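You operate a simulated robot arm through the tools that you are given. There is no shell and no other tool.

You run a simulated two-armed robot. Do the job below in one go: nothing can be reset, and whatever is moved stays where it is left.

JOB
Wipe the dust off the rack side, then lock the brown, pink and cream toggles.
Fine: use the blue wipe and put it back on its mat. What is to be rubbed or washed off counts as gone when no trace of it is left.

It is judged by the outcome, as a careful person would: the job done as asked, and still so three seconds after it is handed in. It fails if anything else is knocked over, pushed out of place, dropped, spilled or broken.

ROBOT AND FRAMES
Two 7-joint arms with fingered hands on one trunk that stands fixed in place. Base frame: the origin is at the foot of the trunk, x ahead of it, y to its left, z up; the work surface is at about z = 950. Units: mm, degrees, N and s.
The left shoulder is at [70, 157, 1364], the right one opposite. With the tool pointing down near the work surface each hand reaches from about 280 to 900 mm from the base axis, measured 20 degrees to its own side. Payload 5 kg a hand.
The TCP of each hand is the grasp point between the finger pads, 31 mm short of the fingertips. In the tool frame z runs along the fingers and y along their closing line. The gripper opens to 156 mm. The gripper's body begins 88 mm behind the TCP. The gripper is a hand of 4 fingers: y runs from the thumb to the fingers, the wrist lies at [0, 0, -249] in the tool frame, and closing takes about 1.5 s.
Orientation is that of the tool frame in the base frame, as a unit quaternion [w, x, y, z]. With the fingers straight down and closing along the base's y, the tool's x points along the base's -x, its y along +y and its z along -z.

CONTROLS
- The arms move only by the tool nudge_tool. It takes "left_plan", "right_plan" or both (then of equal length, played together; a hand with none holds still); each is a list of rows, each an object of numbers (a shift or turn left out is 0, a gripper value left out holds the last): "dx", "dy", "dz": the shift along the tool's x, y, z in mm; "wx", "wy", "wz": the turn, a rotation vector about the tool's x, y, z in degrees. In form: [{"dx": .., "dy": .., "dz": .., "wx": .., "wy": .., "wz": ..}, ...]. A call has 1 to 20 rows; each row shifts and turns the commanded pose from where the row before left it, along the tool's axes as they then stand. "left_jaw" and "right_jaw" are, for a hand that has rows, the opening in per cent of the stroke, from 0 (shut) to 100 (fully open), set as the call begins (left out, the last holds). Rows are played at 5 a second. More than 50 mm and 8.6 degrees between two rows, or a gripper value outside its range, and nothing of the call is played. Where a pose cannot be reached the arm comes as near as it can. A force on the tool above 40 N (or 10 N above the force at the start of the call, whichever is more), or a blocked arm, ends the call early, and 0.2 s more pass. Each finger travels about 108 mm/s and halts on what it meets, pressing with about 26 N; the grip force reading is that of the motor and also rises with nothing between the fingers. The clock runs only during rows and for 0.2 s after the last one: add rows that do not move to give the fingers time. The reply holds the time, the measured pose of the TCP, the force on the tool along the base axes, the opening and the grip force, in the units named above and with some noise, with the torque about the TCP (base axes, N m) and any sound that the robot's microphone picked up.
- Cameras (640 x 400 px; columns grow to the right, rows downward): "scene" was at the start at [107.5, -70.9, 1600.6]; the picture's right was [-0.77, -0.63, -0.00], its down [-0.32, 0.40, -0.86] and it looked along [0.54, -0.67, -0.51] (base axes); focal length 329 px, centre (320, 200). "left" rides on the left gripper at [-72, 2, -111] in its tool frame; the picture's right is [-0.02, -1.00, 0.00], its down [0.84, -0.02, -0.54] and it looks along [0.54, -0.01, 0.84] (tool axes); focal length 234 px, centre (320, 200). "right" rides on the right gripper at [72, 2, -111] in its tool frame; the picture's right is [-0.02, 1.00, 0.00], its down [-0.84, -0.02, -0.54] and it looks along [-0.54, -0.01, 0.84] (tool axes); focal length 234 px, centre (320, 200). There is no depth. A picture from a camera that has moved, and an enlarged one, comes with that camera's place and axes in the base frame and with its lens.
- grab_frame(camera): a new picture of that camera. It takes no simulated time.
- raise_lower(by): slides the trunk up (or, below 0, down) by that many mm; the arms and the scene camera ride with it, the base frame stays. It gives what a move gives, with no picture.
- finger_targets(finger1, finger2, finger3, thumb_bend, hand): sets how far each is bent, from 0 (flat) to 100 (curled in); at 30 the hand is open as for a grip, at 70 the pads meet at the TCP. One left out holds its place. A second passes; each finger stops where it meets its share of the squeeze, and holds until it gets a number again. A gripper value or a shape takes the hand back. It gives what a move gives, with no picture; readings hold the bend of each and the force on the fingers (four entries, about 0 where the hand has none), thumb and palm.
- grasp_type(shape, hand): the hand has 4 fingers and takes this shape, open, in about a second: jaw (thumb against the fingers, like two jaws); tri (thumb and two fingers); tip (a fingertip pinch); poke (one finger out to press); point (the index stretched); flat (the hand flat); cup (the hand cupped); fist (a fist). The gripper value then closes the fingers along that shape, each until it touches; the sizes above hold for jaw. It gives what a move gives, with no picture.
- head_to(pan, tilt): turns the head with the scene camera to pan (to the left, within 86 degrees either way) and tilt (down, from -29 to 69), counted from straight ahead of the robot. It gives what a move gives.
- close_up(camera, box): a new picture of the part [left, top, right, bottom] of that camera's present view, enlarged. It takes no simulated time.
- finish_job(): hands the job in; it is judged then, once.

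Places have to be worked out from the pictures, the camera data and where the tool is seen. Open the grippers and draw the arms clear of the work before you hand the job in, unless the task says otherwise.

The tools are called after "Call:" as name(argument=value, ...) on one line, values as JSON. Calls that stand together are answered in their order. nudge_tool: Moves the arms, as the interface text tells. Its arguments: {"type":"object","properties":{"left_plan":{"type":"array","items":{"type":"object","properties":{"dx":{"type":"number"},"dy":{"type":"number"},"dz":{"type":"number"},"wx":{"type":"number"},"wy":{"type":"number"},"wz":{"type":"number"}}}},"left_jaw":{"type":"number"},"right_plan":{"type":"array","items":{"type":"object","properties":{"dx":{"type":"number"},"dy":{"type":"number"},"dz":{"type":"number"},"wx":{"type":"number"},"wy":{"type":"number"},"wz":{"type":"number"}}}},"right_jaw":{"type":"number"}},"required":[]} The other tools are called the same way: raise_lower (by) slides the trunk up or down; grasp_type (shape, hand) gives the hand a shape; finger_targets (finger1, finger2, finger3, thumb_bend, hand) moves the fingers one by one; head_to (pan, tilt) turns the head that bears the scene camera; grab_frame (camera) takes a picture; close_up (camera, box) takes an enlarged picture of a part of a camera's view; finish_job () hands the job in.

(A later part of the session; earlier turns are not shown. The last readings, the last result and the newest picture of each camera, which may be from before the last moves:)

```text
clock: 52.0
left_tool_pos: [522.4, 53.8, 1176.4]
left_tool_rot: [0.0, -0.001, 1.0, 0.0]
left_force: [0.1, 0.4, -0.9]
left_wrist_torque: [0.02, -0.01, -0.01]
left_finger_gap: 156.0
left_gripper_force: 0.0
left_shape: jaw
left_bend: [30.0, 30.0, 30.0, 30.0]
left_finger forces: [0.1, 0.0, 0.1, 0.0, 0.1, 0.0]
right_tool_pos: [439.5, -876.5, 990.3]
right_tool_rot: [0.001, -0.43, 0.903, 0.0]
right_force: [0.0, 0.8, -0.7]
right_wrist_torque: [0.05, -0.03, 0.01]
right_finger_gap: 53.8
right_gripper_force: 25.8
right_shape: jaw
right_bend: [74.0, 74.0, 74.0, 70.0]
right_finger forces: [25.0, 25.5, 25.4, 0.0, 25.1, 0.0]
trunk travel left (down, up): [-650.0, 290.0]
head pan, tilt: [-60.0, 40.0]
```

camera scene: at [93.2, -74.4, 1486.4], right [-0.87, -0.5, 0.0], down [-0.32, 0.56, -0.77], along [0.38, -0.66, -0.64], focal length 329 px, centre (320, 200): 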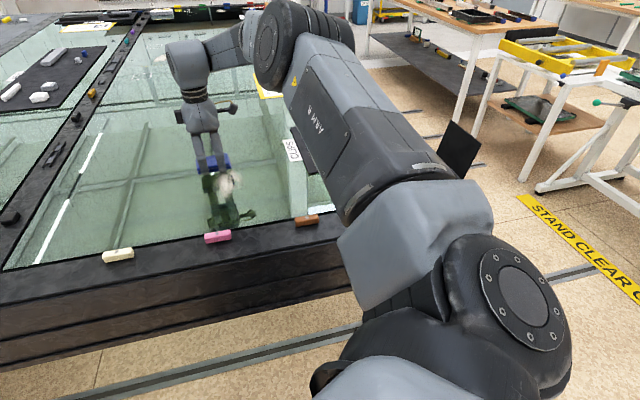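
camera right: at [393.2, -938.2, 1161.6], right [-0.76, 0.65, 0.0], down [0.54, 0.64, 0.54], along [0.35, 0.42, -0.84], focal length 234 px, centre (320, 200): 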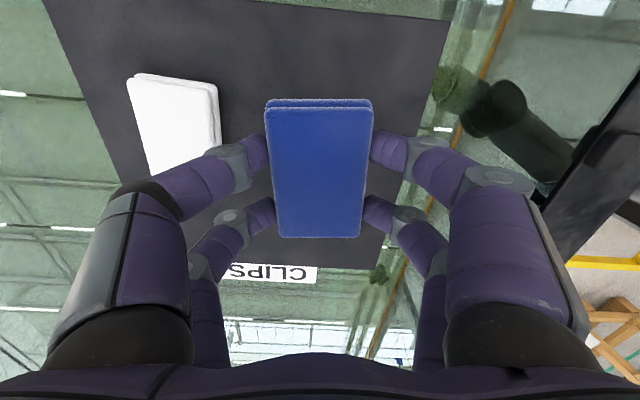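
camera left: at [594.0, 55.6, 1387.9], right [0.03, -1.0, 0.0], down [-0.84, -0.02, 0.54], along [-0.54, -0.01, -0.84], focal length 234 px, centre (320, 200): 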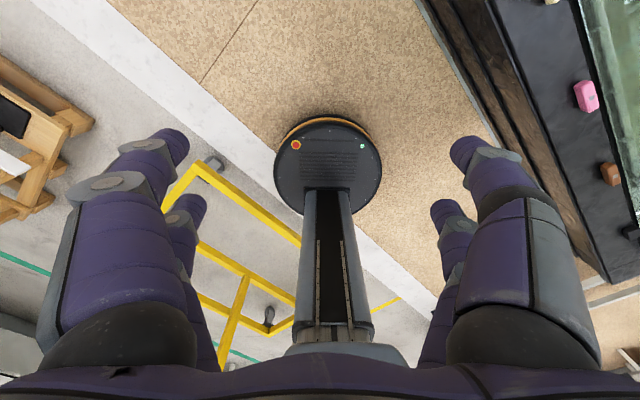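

z stays near 990 without force, so the arm is at the end of its reach or the wipe is just touching. I look closely.

Call:
close_up(camera="scene", box=[325, 125, 389, 165])

Call:
grab_frame(camera="right")

```text
10.00 times, centred on (357, 145) of scene
camera zoom: at [93.1, -74.8, 1486.4], right [-0.87, -0.5, 0.0], down [-0.32, 0.56, -0.77], along [0.38, -0.66, -0.64], focal length 3286 px, centre (-50, 750)
```

zoom: 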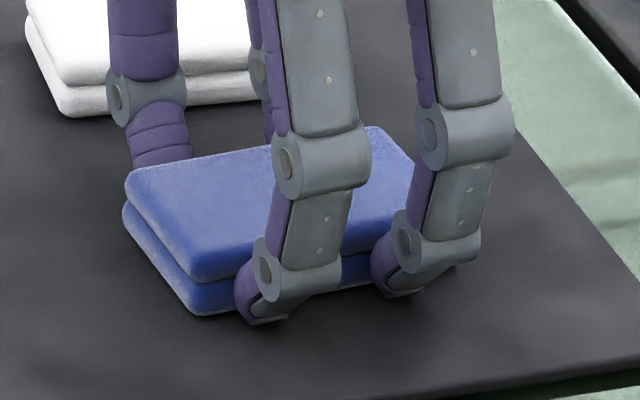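

```text
taken
camera right: at [394.2, -931.5, 1101.3], right [-0.76, 0.65, 0.0], down [0.54, 0.64, 0.54], along [0.35, 0.42, -0.84], focal length 234 px, centre (320, 200)
```

right: 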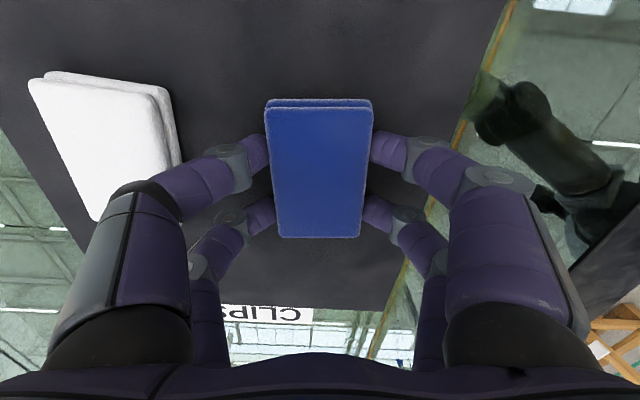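

The wipe is at or within a millimetre of the mat. I lower the trunk by 2 mm to settle it.

Call:
raise_lower(by=-2)

```text
clock: 52.6
left_tool_pos: [520.7, 54.6, 1174.5]
left_tool_rot: [0.001, 0.0, 1.0, 0.0]
left_force: [-0.1, 0.8, 0.2]
left_wrist_torque: [-0.02, -0.01, 0.0]
left_finger_gap: 155.7
left_gripper_force: 0.2
left_shape: jaw
left_bend: [30.0, 30.0, 30.0, 30.0]
left_finger forces: [0.1, 0.0, 0.0, 0.1, 0.0, 0.0]
right_tool_pos: [440.3, -876.2, 989.4]
right_tool_rot: [0.0, -0.431, 0.902, 0.0]
right_force: [0.4, -1.5, 6.8]
right_wrist_torque: [-0.05, -0.03, 0.0]
right_finger_gap: 53.7
right_gripper_force: 25.4
right_shape: jaw
right_bend: [74.0, 74.0, 74.0, 70.0]
right_finger forces: [25.2, 25.6, 25.5, 0.0, 25.6, 0.0]
trunk travel left (down, up): [-648.0, 292.0]
head pan, tilt: [-60.0, 40.0]
```

Now it rests on the mat (6.8 N). I open to ~100 mm to stay clear of the white wipe, then lift straight up.

Call:
nudge_tool(right_plan=[{}, {}, {}, {}, {}, {}], right_jaw=65)

Call:
nudge_tool(right_plan=[{"dz": -10}, {"dz": -15}, {"dz": -30}, {"dz": -40}, {"dz": -40}, {"dz": -40}, {}])

Call:
grab_frame(camera="right")

```text
clock: 54.0
left_tool_pos: [521.5, 56.2, 1174.2]
left_tool_rot: [0.0, -0.001, 1.0, 0.0]
left_force: [-1.0, -0.1, 0.0]
left_wrist_torque: [-0.02, -0.03, 0.01]
left_finger_gap: 155.8
left_gripper_force: 0.0
left_shape: jaw
left_bend: [30.0, 30.0, 30.0, 30.0]
left_finger forces: [0.1, 0.0, 0.0, 0.0, 0.1, 0.0]
right_tool_pos: [439.4, -876.3, 988.7]
right_tool_rot: [0.0, -0.431, 0.902, -0.001]
right_force: [2.5, -0.9, 7.6]
right_wrist_torque: [0.24, 0.15, -0.01]
right_finger_gap: 99.4
right_gripper_force: 0.0
right_shape: jaw
right_bend: [31.0, 31.0, 31.0, 66.0]
right_finger forces: [3.3, 3.8, 1.2, 0.0, 0.1, 0.0]
trunk travel left (down, up): [-648.0, 292.0]
head pan, tilt: [-60.0, 40.0]
```

```text
clock: 55.6
left_tool_pos: [522.2, 54.4, 1175.9]
left_tool_rot: [0.0, -0.001, 1.0, 0.0]
left_force: [-0.4, -0.1, 0.0]
left_wrist_torque: [-0.02, -0.04, 0.01]
left_finger_gap: 156.0
left_gripper_force: 0.0
left_shape: jaw
left_bend: [30.0, 30.0, 30.0, 30.0]
left_finger forces: [0.0, 0.1, 0.1, 0.0, 0.0, 0.0]
right_tool_pos: [438.3, -879.1, 1163.3]
right_tool_rot: [0.0, -0.431, 0.902, 0.0]
right_force: [-0.1, 0.0, 0.4]
right_wrist_torque: [-0.01, 0.0, -0.04]
right_finger_gap: 101.1
right_gripper_force: 0.0
right_shape: jaw
right_bend: [31.0, 31.0, 30.0, 66.0]
right_finger forces: [0.0, 0.0, 0.0, 0.0, 0.0, 0.0]
trunk travel left (down, up): [-648.0, 292.0]
head pan, tilt: [-60.0, 40.0]
```

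```text
taken
camera right: at [393.3, -932.4, 1275.6], right [-0.76, 0.65, 0.0], down [0.54, 0.64, 0.54], along [0.35, 0.42, -0.84], focal length 234 px, centre (320, 200)
```

right: 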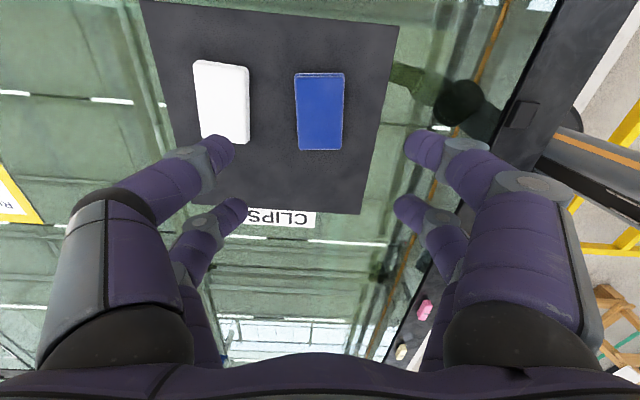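

The blue wipe is back in place and the white one untouched. Next I raise the trunk back, turn the hand to +45° (rail direction) and move above the brown toggle.

Call:
raise_lower(by=102)

Call:
nudge_tool(right_plan=[{"wz": 6}, {"dx": -26.8, "dy": 34.6}, {"dx": -26.8, "dy": 34.6}, {"dx": -26.8, "dy": 34.6}, {"dx": -26.8, "dy": 34.6}, {"dx": -26.8, "dy": 34.6}, {"dx": -26.8, "dy": 34.6}, {"dx": -26.8, "dy": 34.6}, {"dx": -26.8, "dy": 34.6}, {"dz": 40}, {"dz": 40}, {"dz": 40}, {"dz": 20}, {}, {}])

Call:
grab_frame(camera="right")

Call:
grab_frame(camera="scene")

```text
clock: 56.9
left_tool_pos: [521.2, 53.7, 1276.5]
left_tool_rot: [0.0, -0.001, 1.0, 0.0]
left_force: [0.1, 0.3, 1.1]
left_wrist_torque: [0.01, -0.01, 0.0]
left_finger_gap: 155.9
left_gripper_force: 0.1
left_shape: jaw
left_bend: [30.0, 30.0, 30.0, 30.0]
left_finger forces: [0.1, 0.0, 0.0, 0.0, 0.1, 0.0]
right_tool_pos: [439.7, -877.3, 1265.4]
right_tool_rot: [0.0, -0.431, 0.903, 0.0]
right_force: [-0.5, -0.4, -0.7]
right_wrist_torque: [-0.02, -0.01, 0.01]
right_finger_gap: 101.2
right_gripper_force: 0.2
right_shape: jaw
right_bend: [31.0, 31.0, 30.0, 66.0]
right_finger forces: [0.1, 0.1, 0.0, 0.0, 0.0, 0.0]
trunk travel left (down, up): [-750.0, 190.0]
head pan, tilt: [-60.0, 40.0]
```

```text
clock: 60.1
left_tool_pos: [522.0, 54.9, 1276.6]
left_tool_rot: [0.0, -0.001, 1.0, 0.0]
left_force: [-0.7, 0.0, -0.4]
left_wrist_torque: [0.0, -0.01, -0.03]
left_finger_gap: 155.7
left_gripper_force: 0.0
left_shape: jaw
left_bend: [30.0, 30.0, 30.0, 30.0]
left_finger forces: [0.0, 0.1, 0.0, 0.0, 0.0, 0.0]
right_tool_pos: [394.6, -532.0, 1126.2]
right_tool_rot: [0.0, -0.382, 0.924, 0.0]
right_force: [0.3, 0.2, -0.6]
right_wrist_torque: [0.0, 0.0, 0.01]
right_finger_gap: 101.3
right_gripper_force: 0.1
right_shape: jaw
right_bend: [30.0, 30.0, 30.0, 66.0]
right_finger forces: [0.0, 0.0, 0.0, 0.0, 0.1, 0.0]
trunk travel left (down, up): [-750.0, 190.0]
head pan, tilt: [-60.0, 40.0]
```

```text
taken
camera right: at [342.6, -581.6, 1238.8], right [-0.69, 0.72, 0.0], down [0.61, 0.58, 0.54], along [0.39, 0.38, -0.84], focal length 234 px, centre (320, 200)
```

right: 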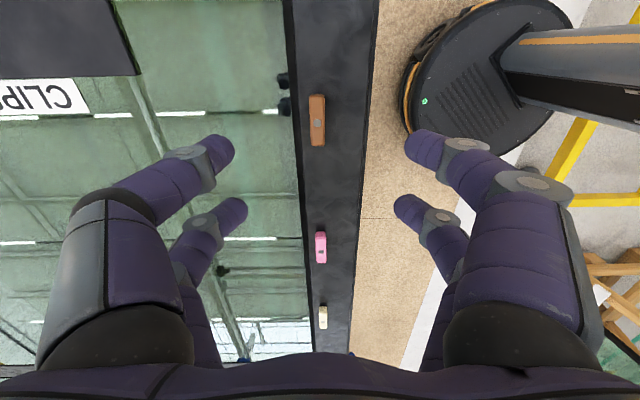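

```text
taken
camera scene: at [92.8, -73.9, 1586.5], right [-0.87, -0.5, 0.0], down [-0.32, 0.56, -0.77], along [0.38, -0.66, -0.64], focal length 329 px, centre (320, 200)
```

scene: 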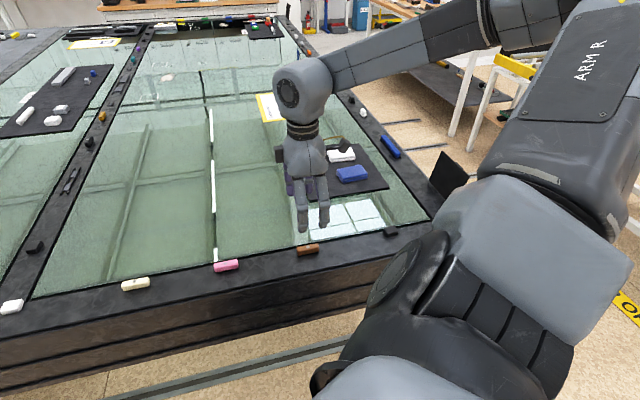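

The view from the hand shows the three toggles in line. I zoom on the brown one for exact place and direction.

Call:
close_up(camera="right", box=[278, 80, 358, 160])

Call:
close_up(camera="right", box=[290, 220, 350, 340])

```text
5.00 times, centred on (318, 120) of right
camera zoom: at [342.6, -581.6, 1238.8], right [-0.69, 0.72, 0.0], down [0.61, 0.58, 0.54], along [0.39, 0.38, -0.84], focal length 1171 px, centre (330, 600)
```

zoom: 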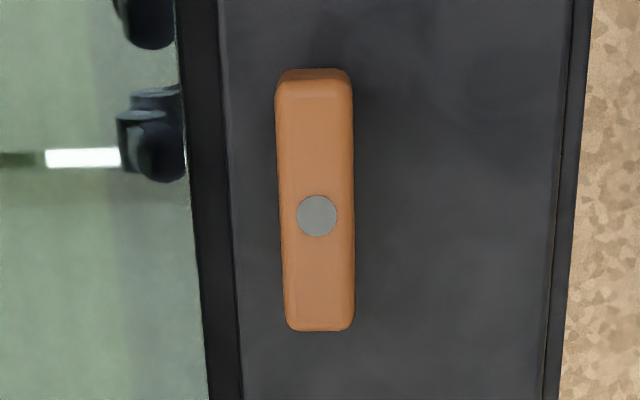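

```text
3.33 times, centred on (320, 280) of right
camera zoom: at [342.6, -581.6, 1238.8], right [-0.69, 0.72, 0.0], down [0.61, 0.58, 0.54], along [0.39, 0.38, -0.84], focal length 781 px, centre (320, -67)
```

zoom: 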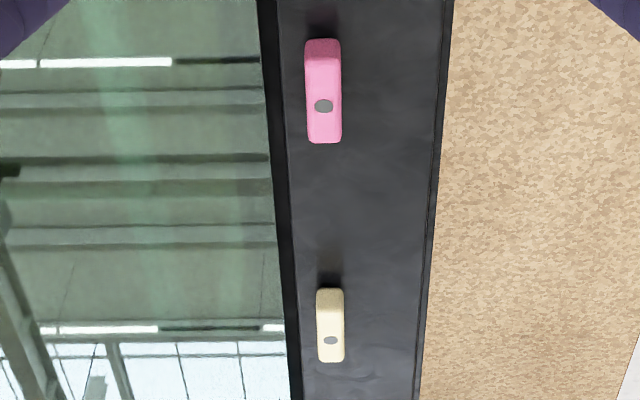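

The brown toggle's pin is at about [394, -536], half-length ~28 mm. Before acting I look at other toggles on the table for comparison.

Call:
head_to(pan=-40, tilt=28)

Call:
close_up(camera="scene", box=[225, 155, 257, 185])

Call:
close_up(camera="scene", box=[410, 110, 450, 145])

Call:
close_up(camera="scene", box=[180, 200, 220, 240])

Call:
close_up(camera="scene", box=[250, 105, 290, 145])

Call:
close_up(camera="scene", box=[200, 300, 360, 360])

```text
clock: 61.0
left_tool_pos: [520.9, 54.3, 1276.2]
left_tool_rot: [0.0, 0.0, 1.0, 0.0]
left_force: [0.3, -0.7, 0.7]
left_wrist_torque: [0.0, 0.02, 0.0]
left_finger_gap: 155.7
left_gripper_force: 0.1
left_shape: jaw
left_bend: [30.0, 30.0, 30.0, 30.0]
left_finger forces: [0.0, 0.0, 0.0, 0.0, 0.0, 0.1]
right_tool_pos: [395.8, -534.1, 1125.4]
right_tool_rot: [0.0, -0.383, 0.924, 0.0]
right_force: [1.2, -0.1, -0.5]
right_wrist_torque: [-0.02, -0.02, -0.03]
right_finger_gap: 101.4
right_gripper_force: 0.1
right_shape: jaw
right_bend: [30.0, 30.0, 30.0, 66.0]
right_finger forces: [0.1, 0.1, 0.1, 0.0, 0.1, 0.1]
trunk travel left (down, up): [-750.0, 190.0]
head pan, tilt: [-40.0, 28.0]
```

```text
13.33 times, centred on (241, 170) of scene
camera zoom: at [120.4, -60.0, 1604.9], right [-0.64, -0.77, 0.0], down [-0.36, 0.3, -0.88], along [0.68, -0.57, -0.47], focal length 4382 px, centre (1373, 600)
```

zoom: 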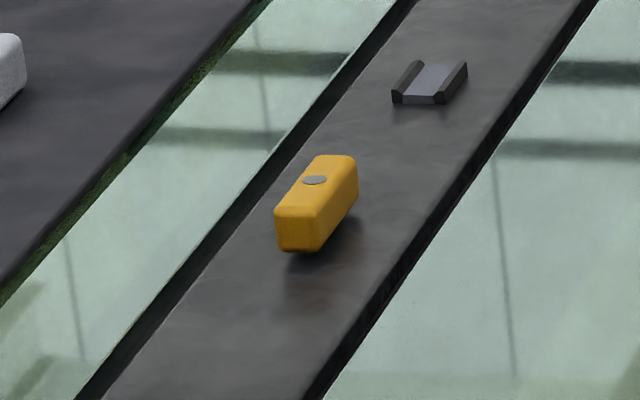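

```text
11.43 times, centred on (430, 128) of scene
camera zoom: at [120.4, -60.0, 1604.9], right [-0.64, -0.77, 0.0], down [-0.36, 0.3, -0.88], along [0.68, -0.57, -0.47], focal length 3756 px, centre (-937, 1029)
```

zoom: 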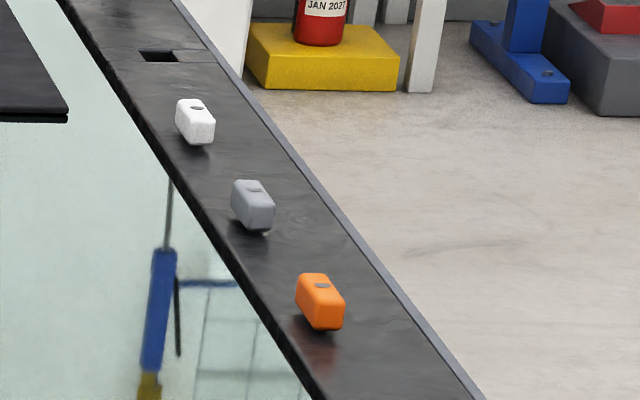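

```text
10.00 times, centred on (200, 220) of scene
camera zoom: at [120.4, -60.0, 1604.9], right [-0.64, -0.77, 0.0], down [-0.36, 0.3, -0.88], along [0.68, -0.57, -0.47], focal length 3286 px, centre (1520, 0)
```

zoom: 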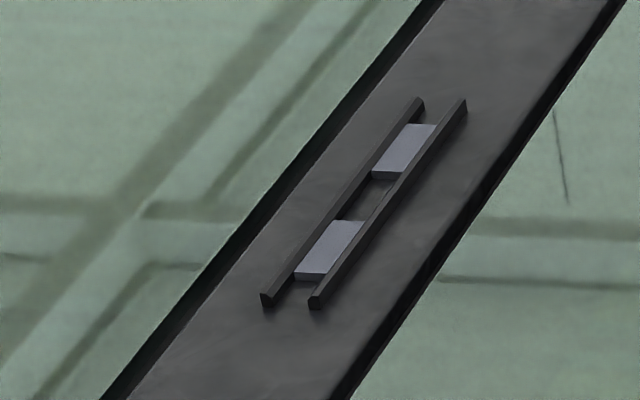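

```text
10.00 times, centred on (270, 125) of scene
camera zoom: at [120.4, -60.0, 1604.9], right [-0.64, -0.77, 0.0], down [-0.36, 0.3, -0.88], along [0.68, -0.57, -0.47], focal length 3286 px, centre (820, 950)
```

zoom: 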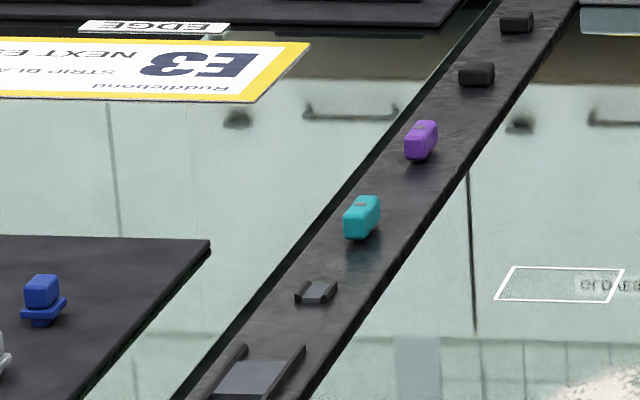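

```text
4.00 times, centred on (280, 330) of scene
camera zoom: at [120.4, -60.0, 1604.9], right [-0.64, -0.77, 0.0], down [-0.36, 0.3, -0.88], along [0.68, -0.57, -0.47], focal length 1314 px, centre (480, -320)
```

zoom: 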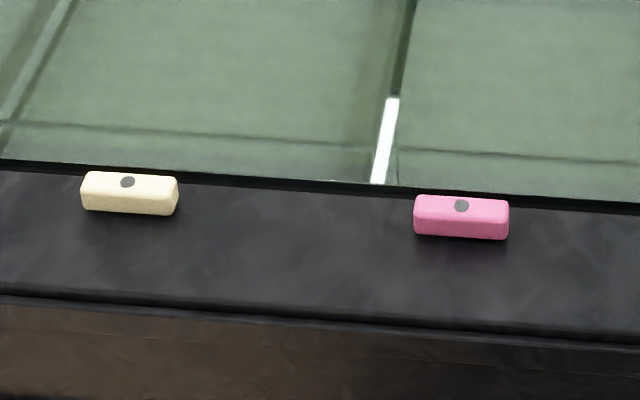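

All toggles lie along their rails with the pin disc on top, so "unlocked" is along the rail. I narrow the jaws, centre over the brown pin and descend part-way.

Call:
nudge_tool(right_plan=[{"dx": 4.5, "dy": -1.8}, {"dz": 25}, {"dz": 25}, {"dz": 25}, {}, {}, {}], right_jaw=40)

Call:
grab_frame(camera="right")

Call:
close_up(camera="right", box=[260, 120, 380, 195])

```text
clock: 62.5
left_tool_pos: [522.0, 53.5, 1276.7]
left_tool_rot: [0.0, -0.001, 1.0, 0.0]
left_force: [0.0, 0.5, 1.4]
left_wrist_torque: [-0.01, -0.01, 0.01]
left_finger_gap: 155.9
left_gripper_force: 0.1
left_shape: jaw
left_bend: [30.0, 30.0, 30.0, 30.0]
left_finger forces: [0.1, 0.0, 0.0, 0.1, 0.1, 0.0]
right_tool_pos: [391.0, -536.3, 1051.6]
right_tool_rot: [0.001, -0.383, 0.924, 0.0]
right_force: [-0.1, -0.2, 0.3]
right_wrist_torque: [0.01, -0.01, -0.01]
right_finger_gap: 62.8
right_gripper_force: 0.0
right_shape: jaw
right_bend: [73.0, 73.0, 73.0, 70.0]
right_finger forces: [0.0, 0.0, 0.0, 0.0, 0.1, 0.0]
trunk travel left (down, up): [-750.0, 190.0]
head pan, tilt: [-40.0, 28.0]
```

```text
taken
camera right: at [340.1, -585.6, 1162.5], right [-0.69, 0.72, 0.0], down [0.61, 0.58, 0.54], along [0.39, 0.38, -0.84], focal length 234 px, centre (320, 200)
```

right: 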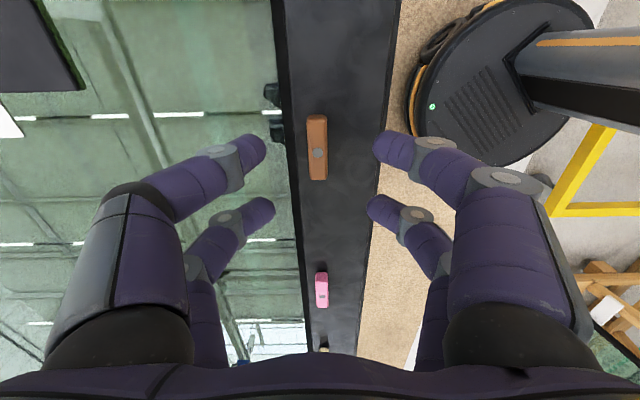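

```text
5.33 times, centred on (320, 158) of right
camera zoom: at [340.1, -585.6, 1162.5], right [-0.69, 0.72, 0.0], down [0.61, 0.58, 0.54], along [0.39, 0.38, -0.84], focal length 1249 px, centre (320, 427)
```

zoom: 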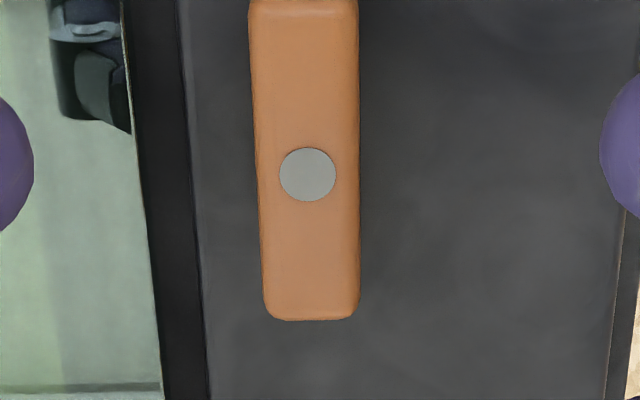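

By triangulation the brown toggle's top is at z ≈ 974 and its pin ~2 mm off. I correct, descend so the tips are ~13 mm below the top, and close on it.

Call:
nudge_tool(right_plan=[{"dx": -2, "dy": -2}, {"dz": 20}, {"dz": 20}, {"dz": 10}, {"dz": 5}, {"dz": 4}, {}])

Call:
grab_frame(camera="right")

Call:
close_up(camera="scene", box=[360, 290, 440, 360])

```text
clock: 64.2
left_tool_pos: [521.2, 53.5, 1277.0]
left_tool_rot: [0.001, -0.001, 1.0, 0.0]
left_force: [0.1, 0.2, 0.3]
left_wrist_torque: [0.04, 0.01, 0.02]
left_finger_gap: 156.2
left_gripper_force: 0.0
left_shape: jaw
left_bend: [30.0, 30.0, 30.0, 30.0]
left_finger forces: [0.0, 0.1, 0.0, 0.1, 0.0, 0.1]
right_tool_pos: [394.8, -534.9, 990.9]
right_tool_rot: [0.0, -0.384, 0.923, 0.0]
right_force: [0.1, -0.5, -0.2]
right_wrist_torque: [0.03, 0.01, -0.03]
right_finger_gap: 63.0
right_gripper_force: 0.1
right_shape: jaw
right_bend: [73.0, 73.0, 73.0, 70.0]
right_finger forces: [0.0, 0.0, 0.1, 0.0, 0.0, 0.0]
trunk travel left (down, up): [-750.0, 190.0]
head pan, tilt: [-40.0, 28.0]
```

```text
taken
camera right: at [343.6, -583.7, 1102.7], right [-0.69, 0.72, 0.0], down [0.61, 0.58, 0.54], along [0.39, 0.38, -0.84], focal length 234 px, centre (320, 200)
```

right: 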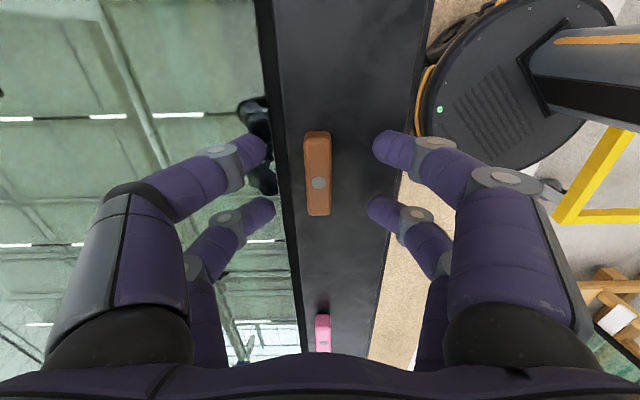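

```text
5.71 times, centred on (400, 325) of scene
camera zoom: at [120.3, -59.5, 1605.0], right [-0.64, -0.77, 0.0], down [-0.36, 0.3, -0.88], along [0.68, -0.57, -0.47], focal length 1878 px, centre (-137, -514)
```

zoom: 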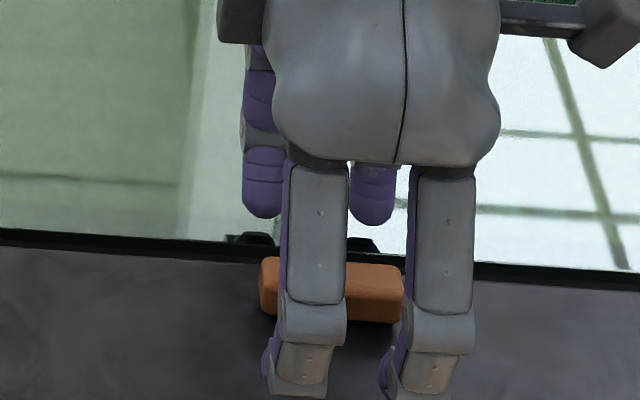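

The hand straddles the toggle with TCP on the pin. I close the jaws gently on it.

Call:
nudge_tool(right_plan=[{}, {}, {}, {}, {}, {}, {}], right_jaw=0)

Call:
grab_frame(camera="right")

Call:
close_up(camera="scene", box=[360, 290, 440, 360])

```text
clock: 65.8
left_tool_pos: [523.0, 53.3, 1276.2]
left_tool_rot: [0.001, 0.0, 1.0, 0.0]
left_force: [0.0, -0.7, -0.4]
left_wrist_torque: [0.04, 0.02, 0.0]
left_finger_gap: 155.9
left_gripper_force: 0.1
left_shape: jaw
left_bend: [30.0, 30.0, 30.0, 30.0]
left_finger forces: [0.0, 0.0, 0.0, 0.0, 0.0, 0.0]
right_tool_pos: [395.5, -534.4, 988.8]
right_tool_rot: [-0.001, -0.383, 0.924, 0.001]
right_force: [1.6, 0.9, -6.3]
right_wrist_torque: [-0.02, 0.02, 0.0]
right_finger_gap: 11.5
right_gripper_force: 26.2
right_shape: jaw
right_bend: [71.0, 71.0, 72.0, 70.0]
right_finger forces: [22.9, 22.8, 22.6, 0.0, 23.6, 0.0]
trunk travel left (down, up): [-750.0, 190.0]
head pan, tilt: [-40.0, 28.0]
```

```text
taken
camera right: at [344.0, -584.2, 1102.2], right [-0.69, 0.72, 0.0], down [0.61, 0.58, 0.54], along [0.39, 0.38, -0.84], focal length 234 px, centre (320, 200)
```

right: 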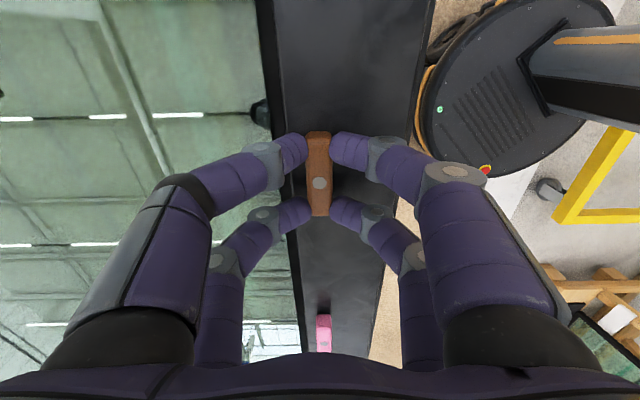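

```text
5.71 times, centred on (400, 325) of scene
camera zoom: at [121.0, -60.3, 1604.8], right [-0.64, -0.77, 0.0], down [-0.36, 0.3, -0.88], along [0.68, -0.57, -0.47], focal length 1878 px, centre (-137, -514)
```

zoom: 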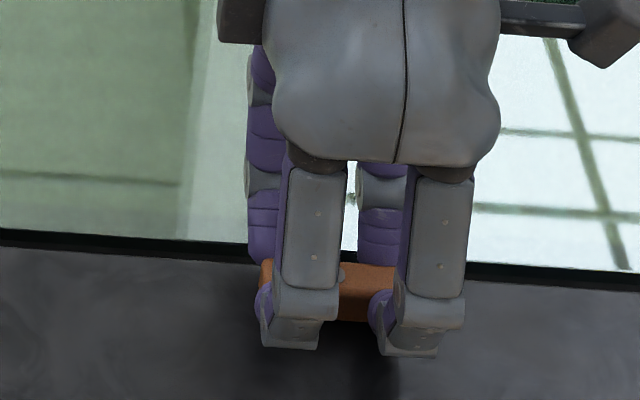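

Gripped (gap 11.5 mm, ~23 N). I test a small clockwise turn (toward yaw −45°) and read the torque.

Call:
nudge_tool(right_plan=[{"wz": 4}, {"wz": 4}, {}])

Call:
grab_frame(camera="right")

```text
clock: 66.5
left_tool_pos: [521.6, 52.7, 1275.3]
left_tool_rot: [-0.001, 0.0, 1.0, -0.001]
left_force: [-0.7, 0.3, 0.3]
left_wrist_torque: [0.0, -0.01, -0.04]
left_finger_gap: 155.9
left_gripper_force: 0.0
left_shape: jaw
left_bend: [30.0, 30.0, 30.0, 30.0]
left_finger forces: [0.1, 0.1, 0.0, 0.0, 0.1, 0.0]
right_tool_pos: [395.6, -535.3, 989.1]
right_tool_rot: [0.0, -0.317, 0.948, 0.0]
right_force: [-2.6, -0.9, -5.0]
right_wrist_torque: [-0.09, 0.13, 1.03]
right_finger_gap: 11.8
right_gripper_force: 26.0
right_shape: jaw
right_bend: [71.0, 71.0, 72.0, 70.0]
right_finger forces: [21.2, 32.7, 20.0, 0.0, 32.3, 0.0]
trunk travel left (down, up): [-750.0, 190.0]
head pan, tilt: [-40.0, 28.0]
```

```text
taken
camera right: at [337.8, -577.0, 1102.3], right [-0.58, 0.81, 0.0], down [0.68, 0.49, 0.54], along [0.44, 0.32, -0.84], focal length 234 px, centre (320, 200)
```

right: 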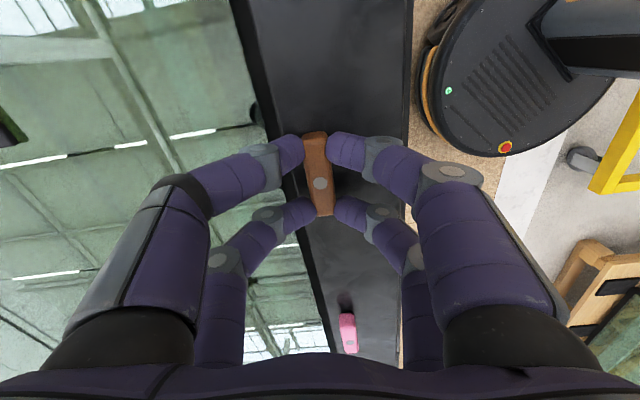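

The toggle seems to resist (torque ~1 N·m). I zoom to see whether it turned with the hand.

Call:
close_up(camera="right", box=[260, 110, 380, 230])

```text
3.33 times, centred on (320, 170) of right
camera zoom: at [337.8, -577.0, 1102.3], right [-0.58, 0.81, 0.0], down [0.68, 0.49, 0.54], along [0.44, 0.32, -0.84], focal length 781 px, centre (320, 300)
```

zoom: 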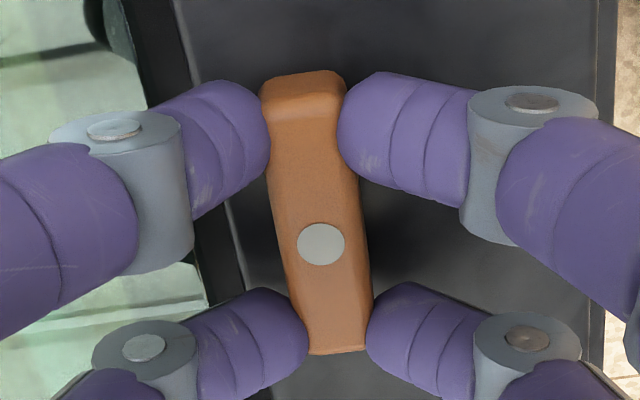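

The bar stayed parallel to the rail, so clockwise is blocked. I try the other way.

Call:
nudge_tool(right_plan=[{"wz": -6}, {"wz": -6}, {"wz": -6}, {}])

Call:
close_up(camera="right", box=[260, 110, 380, 230])

```text
clock: 67.5
left_tool_pos: [522.4, 53.2, 1276.1]
left_tool_rot: [0.0, -0.001, 1.0, 0.001]
left_force: [-0.1, 0.6, -0.1]
left_wrist_torque: [0.0, -0.03, -0.03]
left_finger_gap: 155.9
left_gripper_force: 0.0
left_shape: jaw
left_bend: [30.0, 30.0, 30.0, 30.0]
left_finger forces: [0.0, 0.0, 0.0, 0.1, 0.1, 0.0]
right_tool_pos: [395.9, -535.3, 991.7]
right_tool_rot: [0.0, -0.462, 0.887, 0.001]
right_force: [-2.3, 0.0, -11.0]
right_wrist_torque: [-0.03, 0.11, 0.01]
right_finger_gap: 11.3
right_gripper_force: 25.9
right_shape: jaw
right_bend: [71.0, 71.0, 71.0, 70.0]
right_finger forces: [26.2, 24.4, 24.6, 0.0, 23.6, 0.0]
trunk travel left (down, up): [-750.0, 190.0]
head pan, tilt: [-40.0, 28.0]
```

```text
3.33 times, centred on (320, 170) of right
camera zoom: at [353.8, -592.8, 1102.5], right [-0.81, 0.59, 0.0], down [0.5, 0.68, 0.54], along [0.32, 0.44, -0.84], focal length 781 px, centre (320, 300)
```

zoom: 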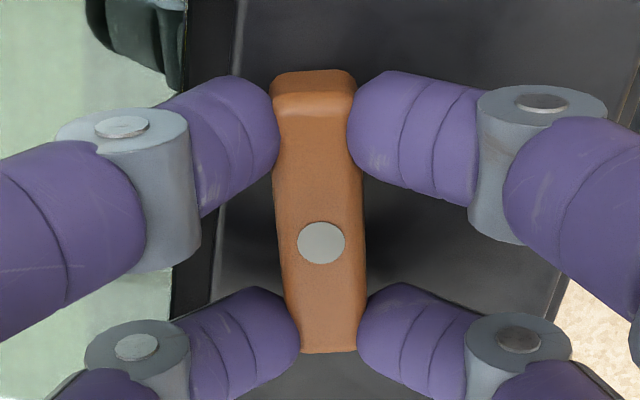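

Counter-clockwise it turns freely (torque ≈ 0). I continue that way in steps, watching the torque.

Call:
nudge_tool(right_plan=[{"wz": -8}, {"wz": -8}, {"wz": -8}, {"wz": -8}, {}])

Call:
grab_frame(camera="right")

Call:
grab_frame(camera="scene")

```text
clock: 68.8
left_tool_pos: [522.7, 52.5, 1276.4]
left_tool_rot: [0.0, 0.0, 1.0, -0.001]
left_force: [0.4, 0.0, -0.2]
left_wrist_torque: [0.01, 0.0, -0.03]
left_finger_gap: 155.7
left_gripper_force: 0.0
left_shape: jaw
left_bend: [30.0, 30.0, 30.0, 30.0]
left_finger forces: [0.0, 0.0, 0.0, 0.0, 0.0, 0.1]
right_tool_pos: [394.2, -534.7, 989.7]
right_tool_rot: [0.0, -0.689, 0.725, 0.001]
right_force: [-5.1, 2.9, -12.8]
right_wrist_torque: [0.04, 0.15, 0.01]
right_finger_gap: 10.8
right_gripper_force: 26.1
right_shape: jaw
right_bend: [71.0, 71.0, 71.0, 70.0]
right_finger forces: [26.4, 25.1, 23.6, 0.0, 23.0, 0.0]
trunk travel left (down, up): [-750.0, 190.0]
head pan, tilt: [-40.0, 28.0]
```

```text
taken
camera right: at [390.9, -606.5, 1102.5], right [-1.0, 0.07, 0.0], down [0.06, 0.84, 0.55], along [0.04, 0.54, -0.84], focal length 234 px, centre (320, 200)
```

right: 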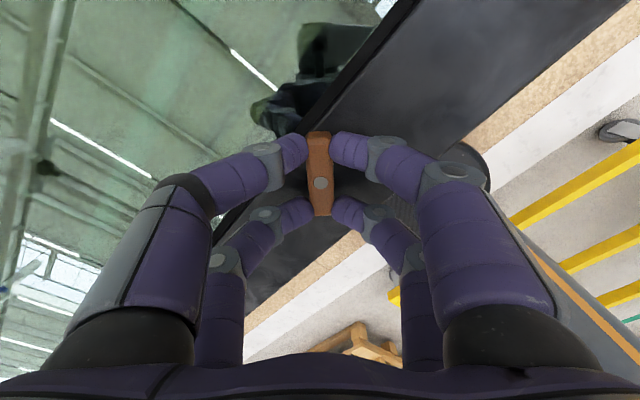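

```text
taken
camera scene: at [120.5, -60.6, 1604.9], right [-0.64, -0.77, 0.0], down [-0.36, 0.3, -0.88], along [0.68, -0.57, -0.47], focal length 329 px, centre (320, 200)
```

scene: 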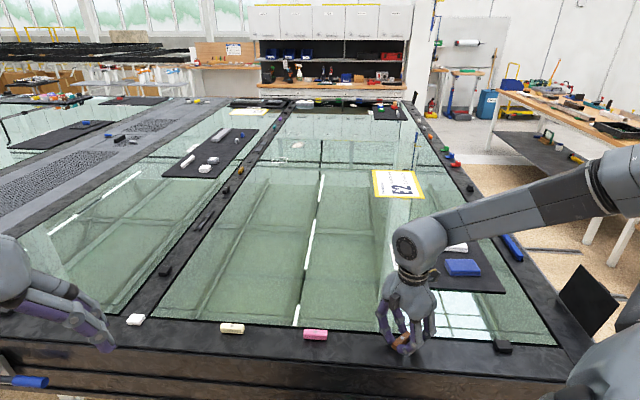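

Turned 42° so far without resistance. I continue toward 90°.

Call:
nudge_tool(right_plan=[{"wz": -8}, {"wz": -8}, {"wz": -8}, {"wz": -8}, {}])

Call:
nudge_tool(right_plan=[{"wz": -4}, {"wz": -4}, {"wz": -4}, {}])

Call:
grab_frame(camera="right")

```text
clock: 70.0
left_tool_pos: [522.3, 53.1, 1276.8]
left_tool_rot: [0.0, 0.0, 1.0, 0.0]
left_force: [0.6, -0.9, 0.2]
left_wrist_torque: [0.03, 0.01, 0.03]
left_finger_gap: 155.7
left_gripper_force: 0.0
left_shape: jaw
left_bend: [30.0, 30.0, 30.0, 30.0]
left_finger forces: [0.0, 0.0, 0.1, 0.0, 0.1, 0.1]
right_tool_pos: [395.6, -536.0, 990.6]
right_tool_rot: [-0.001, 0.862, -0.506, -0.002]
right_force: [-6.1, 6.4, -21.2]
right_wrist_torque: [0.08, 0.14, 0.02]
right_finger_gap: 10.6
right_gripper_force: 25.7
right_shape: jaw
right_bend: [71.0, 71.0, 71.0, 70.0]
right_finger forces: [24.9, 23.6, 23.1, 0.1, 23.2, 0.0]
trunk travel left (down, up): [-750.0, 190.0]
head pan, tilt: [-40.0, 28.0]
```

```text
clock: 71.0
left_tool_pos: [521.3, 52.7, 1277.9]
left_tool_rot: [0.0, 0.0, 1.0, 0.0]
left_force: [-0.6, -0.7, 0.2]
left_wrist_torque: [0.01, 0.0, -0.03]
left_finger_gap: 156.0
left_gripper_force: 0.1
left_shape: jaw
left_bend: [30.0, 30.0, 30.0, 30.0]
left_finger forces: [0.1, 0.0, 0.1, 0.1, 0.1, 0.0]
right_tool_pos: [394.6, -534.6, 991.4]
right_tool_rot: [0.0, 0.91, -0.414, -0.001]
right_force: [-10.8, 6.8, -17.5]
right_wrist_torque: [0.1, 0.2, 0.01]
right_finger_gap: 10.9
right_gripper_force: 26.4
right_shape: jaw
right_bend: [71.0, 71.0, 71.0, 70.0]
right_finger forces: [25.4, 24.2, 22.9, 0.1, 22.8, 0.0]
trunk travel left (down, up): [-750.0, 190.0]
head pan, tilt: [-40.0, 28.0]
```

```text
taken
camera right: at [441.7, -590.1, 1102.7], right [-0.77, -0.64, 0.0], down [-0.53, 0.64, 0.55], along [-0.35, 0.42, -0.84], focal length 234 px, centre (320, 200)
```

right: 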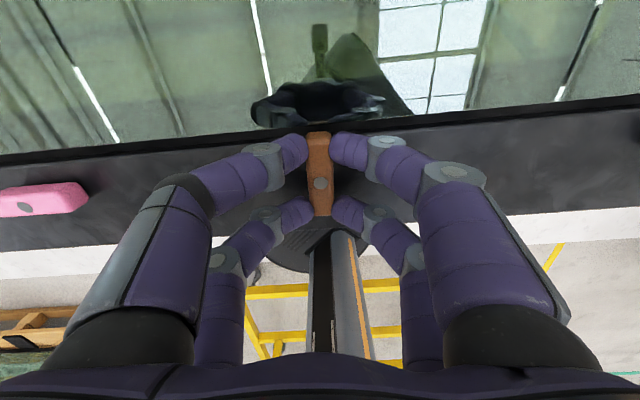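

86° turned, still free. I continue gently to find the end stop, easing down 1.5 mm to relieve the vertical pull.

Call:
nudge_tool(right_plan=[{"dz": 1.5}, {"wz": -4}, {}])

Call:
nudge_tool(right_plan=[{"wz": -3}, {}])

Call:
nudge_tool(right_plan=[{"wz": -3}, {}])

Call:
grab_frame(camera="right")

```text
clock: 71.8
left_tool_pos: [520.7, 53.1, 1276.2]
left_tool_rot: [0.0, 0.0, 1.0, 0.0]
left_force: [0.4, -0.8, -0.1]
left_wrist_torque: [0.02, -0.01, 0.0]
left_finger_gap: 156.0
left_gripper_force: 0.1
left_shape: jaw
left_bend: [30.0, 30.0, 30.0, 30.0]
left_finger forces: [0.0, 0.0, 0.1, 0.0, 0.0, 0.0]
right_tool_pos: [396.6, -534.7, 989.1]
right_tool_rot: [0.0, 0.924, -0.383, -0.001]
right_force: [-12.6, 5.4, -12.4]
right_wrist_torque: [0.05, 0.31, -0.17]
right_finger_gap: 10.7
right_gripper_force: 25.5
right_shape: jaw
right_bend: [71.0, 71.0, 71.0, 70.0]
right_finger forces: [27.2, 23.9, 23.9, 0.0, 21.8, 0.0]
trunk travel left (down, up): [-750.0, 190.0]
head pan, tilt: [-40.0, 28.0]
```

```text
clock: 72.3
left_tool_pos: [521.2, 53.1, 1277.1]
left_tool_rot: [0.0, 0.0, 1.0, 0.0]
left_force: [-0.3, -0.2, 0.4]
left_wrist_torque: [-0.01, 0.01, -0.01]
left_finger_gap: 156.0
left_gripper_force: 0.0
left_shape: jaw
left_bend: [30.0, 30.0, 30.0, 30.0]
left_finger forces: [0.0, 0.0, 0.0, 0.0, 0.1, 0.0]
right_tool_pos: [394.1, -535.2, 990.9]
right_tool_rot: [0.0, 0.934, -0.358, 0.0]
right_force: [-10.9, 4.1, -10.7]
right_wrist_torque: [0.04, 0.29, -0.48]
right_finger_gap: 10.4
right_gripper_force: 25.8
right_shape: jaw
right_bend: [71.0, 71.0, 71.0, 70.0]
right_finger forces: [28.9, 22.8, 26.3, 0.0, 20.1, 0.1]
trunk travel left (down, up): [-750.0, 190.0]
head pan, tilt: [-40.0, 28.0]
```

```text
clock: 73.0
left_tool_pos: [520.5, 54.5, 1277.1]
left_tool_rot: [0.0, -0.001, 1.0, 0.0]
left_force: [0.5, -0.1, 0.8]
left_wrist_torque: [-0.03, 0.01, -0.03]
left_finger_gap: 155.6
left_gripper_force: 0.1
left_shape: jaw
left_bend: [30.0, 30.0, 30.0, 30.0]
left_finger forces: [0.1, 0.0, 0.1, 0.0, 0.1, 0.1]
right_tool_pos: [393.4, -535.2, 990.2]
right_tool_rot: [0.001, 0.942, -0.334, 0.0]
right_force: [-11.9, 3.8, -9.0]
right_wrist_torque: [0.07, 0.28, -0.77]
right_finger_gap: 10.1
right_gripper_force: 26.0
right_shape: jaw
right_bend: [71.0, 71.0, 71.0, 70.0]
right_finger forces: [30.6, 21.9, 28.5, 0.1, 19.0, 0.1]
trunk travel left (down, up): [-750.0, 190.0]
head pan, tilt: [-40.0, 28.0]
```

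```text
taken
camera right: at [450.2, -581.2, 1102.5], right [-0.65, -0.76, 0.0], down [-0.64, 0.54, 0.54], along [-0.41, 0.35, -0.84], focal length 234 px, centre (320, 200)
```

right: 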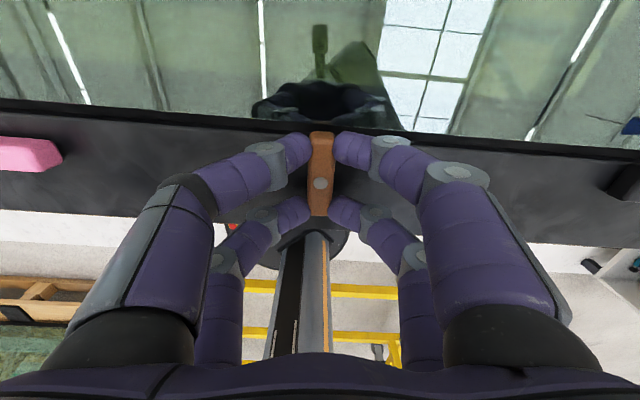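

The stop is reached at ~90° (torque builds beyond). I ease back to 135°, open and lift, then check that it stays.

Call:
nudge_tool(right_plan=[{"wz": 5}, {}])

Call:
nudge_tool(right_plan=[{}, {}, {}, {}], right_jaw=40)

Call:
nudge_tool(right_plan=[{"dz": -10}, {"dz": -20}, {"dz": -30}, {"dz": -30}, {"dz": -30}, {}])

Call:
grab_frame(camera="right")

Call:
close_up(camera="scene", box=[360, 310, 440, 360])

```text
clock: 73.5
left_tool_pos: [520.3, 53.3, 1277.7]
left_tool_rot: [0.001, -0.001, 1.0, 0.0]
left_force: [-0.5, 0.2, -0.8]
left_wrist_torque: [-0.01, 0.03, -0.02]
left_finger_gap: 155.7
left_gripper_force: 0.2
left_shape: jaw
left_bend: [30.0, 30.0, 30.0, 30.0]
left_finger forces: [0.0, 0.0, 0.0, 0.0, 0.0, 0.1]
right_tool_pos: [394.5, -534.3, 990.2]
right_tool_rot: [-0.001, 0.927, -0.375, 0.001]
right_force: [-10.4, 3.4, -6.4]
right_wrist_torque: [0.03, 0.28, -0.01]
right_finger_gap: 10.4
right_gripper_force: 26.5
right_shape: jaw
right_bend: [71.0, 71.0, 71.0, 70.0]
right_finger forces: [24.8, 27.0, 22.6, 0.1, 24.1, 0.0]
trunk travel left (down, up): [-750.0, 190.0]
head pan, tilt: [-40.0, 28.0]
```

```text
clock: 74.5
left_tool_pos: [521.8, 53.3, 1275.7]
left_tool_rot: [0.0, -0.001, 1.0, 0.0]
left_force: [0.5, 0.0, 0.1]
left_wrist_torque: [0.03, 0.01, 0.01]
left_finger_gap: 156.0
left_gripper_force: 0.1
left_shape: jaw
left_bend: [30.0, 30.0, 30.0, 30.0]
left_finger forces: [0.0, 0.1, 0.1, 0.0, 0.0, 0.0]
right_tool_pos: [395.0, -534.0, 989.3]
right_tool_rot: [0.0, 0.927, -0.375, 0.0]
right_force: [-0.5, 1.1, -0.2]
right_wrist_torque: [0.03, -0.01, 0.01]
right_finger_gap: 62.1
right_gripper_force: 0.0
right_shape: jaw
right_bend: [73.0, 73.0, 73.0, 70.0]
right_finger forces: [0.0, 0.0, 0.0, 0.1, 0.0, 0.0]
trunk travel left (down, up): [-750.0, 190.0]
head pan, tilt: [-40.0, 28.0]
```

```text
clock: 76.0
left_tool_pos: [522.6, 55.0, 1276.3]
left_tool_rot: [0.0, -0.001, 1.0, 0.001]
left_force: [-0.3, -0.4, 0.4]
left_wrist_torque: [0.01, -0.02, 0.03]
left_finger_gap: 156.1
left_gripper_force: 0.1
left_shape: jaw
left_bend: [30.0, 30.0, 30.0, 30.0]
left_finger forces: [0.0, 0.1, 0.0, 0.0, 0.0, 0.0]
right_tool_pos: [394.9, -534.9, 1112.7]
right_tool_rot: [0.0, 0.927, -0.375, 0.0]
right_force: [0.5, -0.2, -0.1]
right_wrist_torque: [-0.04, -0.01, -0.01]
right_finger_gap: 62.0
right_gripper_force: 0.0
right_shape: jaw
right_bend: [73.0, 73.0, 73.0, 70.0]
right_finger forces: [0.1, 0.0, 0.0, 0.1, 0.0, 0.0]
trunk travel left (down, up): [-750.0, 190.0]
head pan, tilt: [-40.0, 28.0]
```

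```text
taken
camera right: at [447.7, -585.6, 1224.4], right [-0.71, -0.7, 0.0], down [-0.59, 0.6, 0.55], along [-0.38, 0.39, -0.84], focal length 234 px, centre (320, 200)
```

right: 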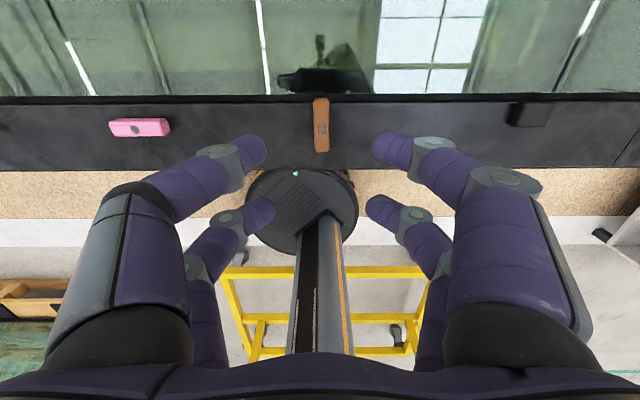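

```text
8.00 times, centred on (400, 335) of scene
camera zoom: at [120.7, -59.8, 1604.9], right [-0.64, -0.77, 0.0], down [-0.36, 0.3, -0.88], along [0.68, -0.57, -0.47], focal length 2629 px, centre (-320, -880)
```

zoom: 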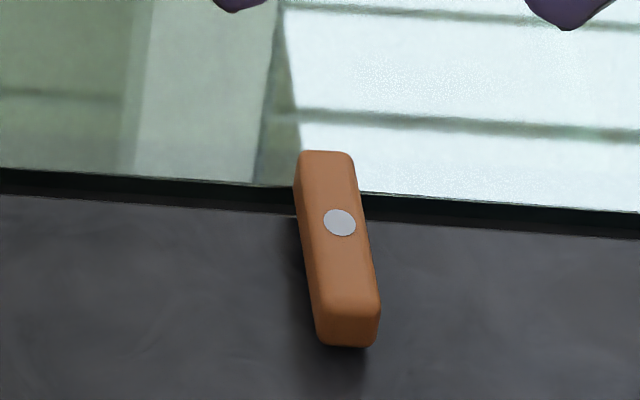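

The brown toggle now stands across the rail over the glass edge and stays. I turn the hand back to +45° and move 197 mm along the rail to pink.

Call:
nudge_tool(right_plan=[{"wz": 8.27}, {"wz": 8.27}, {"wz": 8.27}, {"wz": 8.27}, {"wz": 8.27}, {"wz": 8.27}, {"wz": 8.27}, {"wz": 8.27}, {"wz": 8.27}, {"wz": 8.27}, {"wz": 8.27}, {"dx": -39.4}, {"dx": -39.4}, {"dx": -39.4}, {"dx": -39.4}, {"dx": -39.4}, {}, {}])

Call:
grab_frame(camera="right")

Call:
close_up(camera="right", box=[260, 90, 380, 165])

```text
clock: 79.8
left_tool_pos: [521.6, 53.7, 1277.1]
left_tool_rot: [0.0, 0.0, 1.0, 0.0]
left_force: [-0.7, 0.8, -1.1]
left_wrist_torque: [0.0, -0.04, -0.02]
left_finger_gap: 156.0
left_gripper_force: 0.0
left_shape: jaw
left_bend: [30.0, 30.0, 30.0, 30.0]
left_finger forces: [0.1, 0.0, 0.0, 0.1, 0.1, 0.1]
right_tool_pos: [530.7, -392.9, 1112.6]
right_tool_rot: [0.0, -0.384, 0.924, 0.0]
right_force: [0.1, -0.1, 0.1]
right_wrist_torque: [-0.02, -0.02, 0.02]
right_finger_gap: 61.8
right_gripper_force: 0.0
right_shape: jaw
right_bend: [73.0, 73.0, 73.0, 70.0]
right_finger forces: [0.0, 0.0, 0.0, 0.0, 0.0, 0.0]
trunk travel left (down, up): [-750.0, 190.0]
head pan, tilt: [-40.0, 28.0]
```

```text
taken
camera right: at [479.6, -442.0, 1223.7], right [-0.69, 0.72, 0.0], down [0.61, 0.58, 0.55], along [0.39, 0.38, -0.84], focal length 234 px, centre (320, 200)
```

right: 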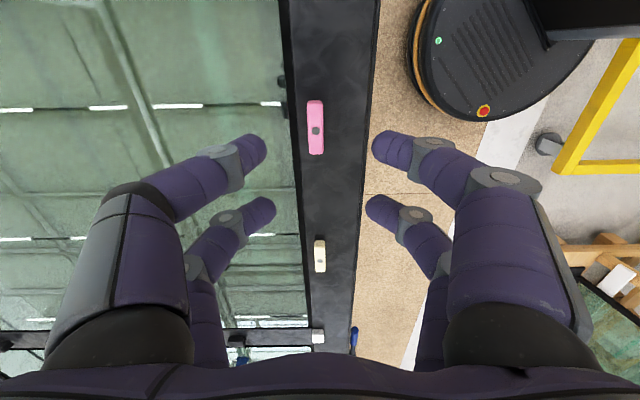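

```text
5.33 times, centred on (320, 128) of right
camera zoom: at [479.6, -442.0, 1223.7], right [-0.69, 0.72, 0.0], down [0.61, 0.58, 0.55], along [0.39, 0.38, -0.84], focal length 1249 px, centre (320, 587)
```

zoom: 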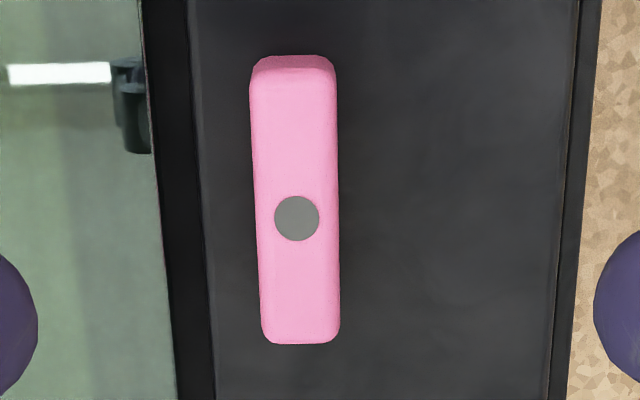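

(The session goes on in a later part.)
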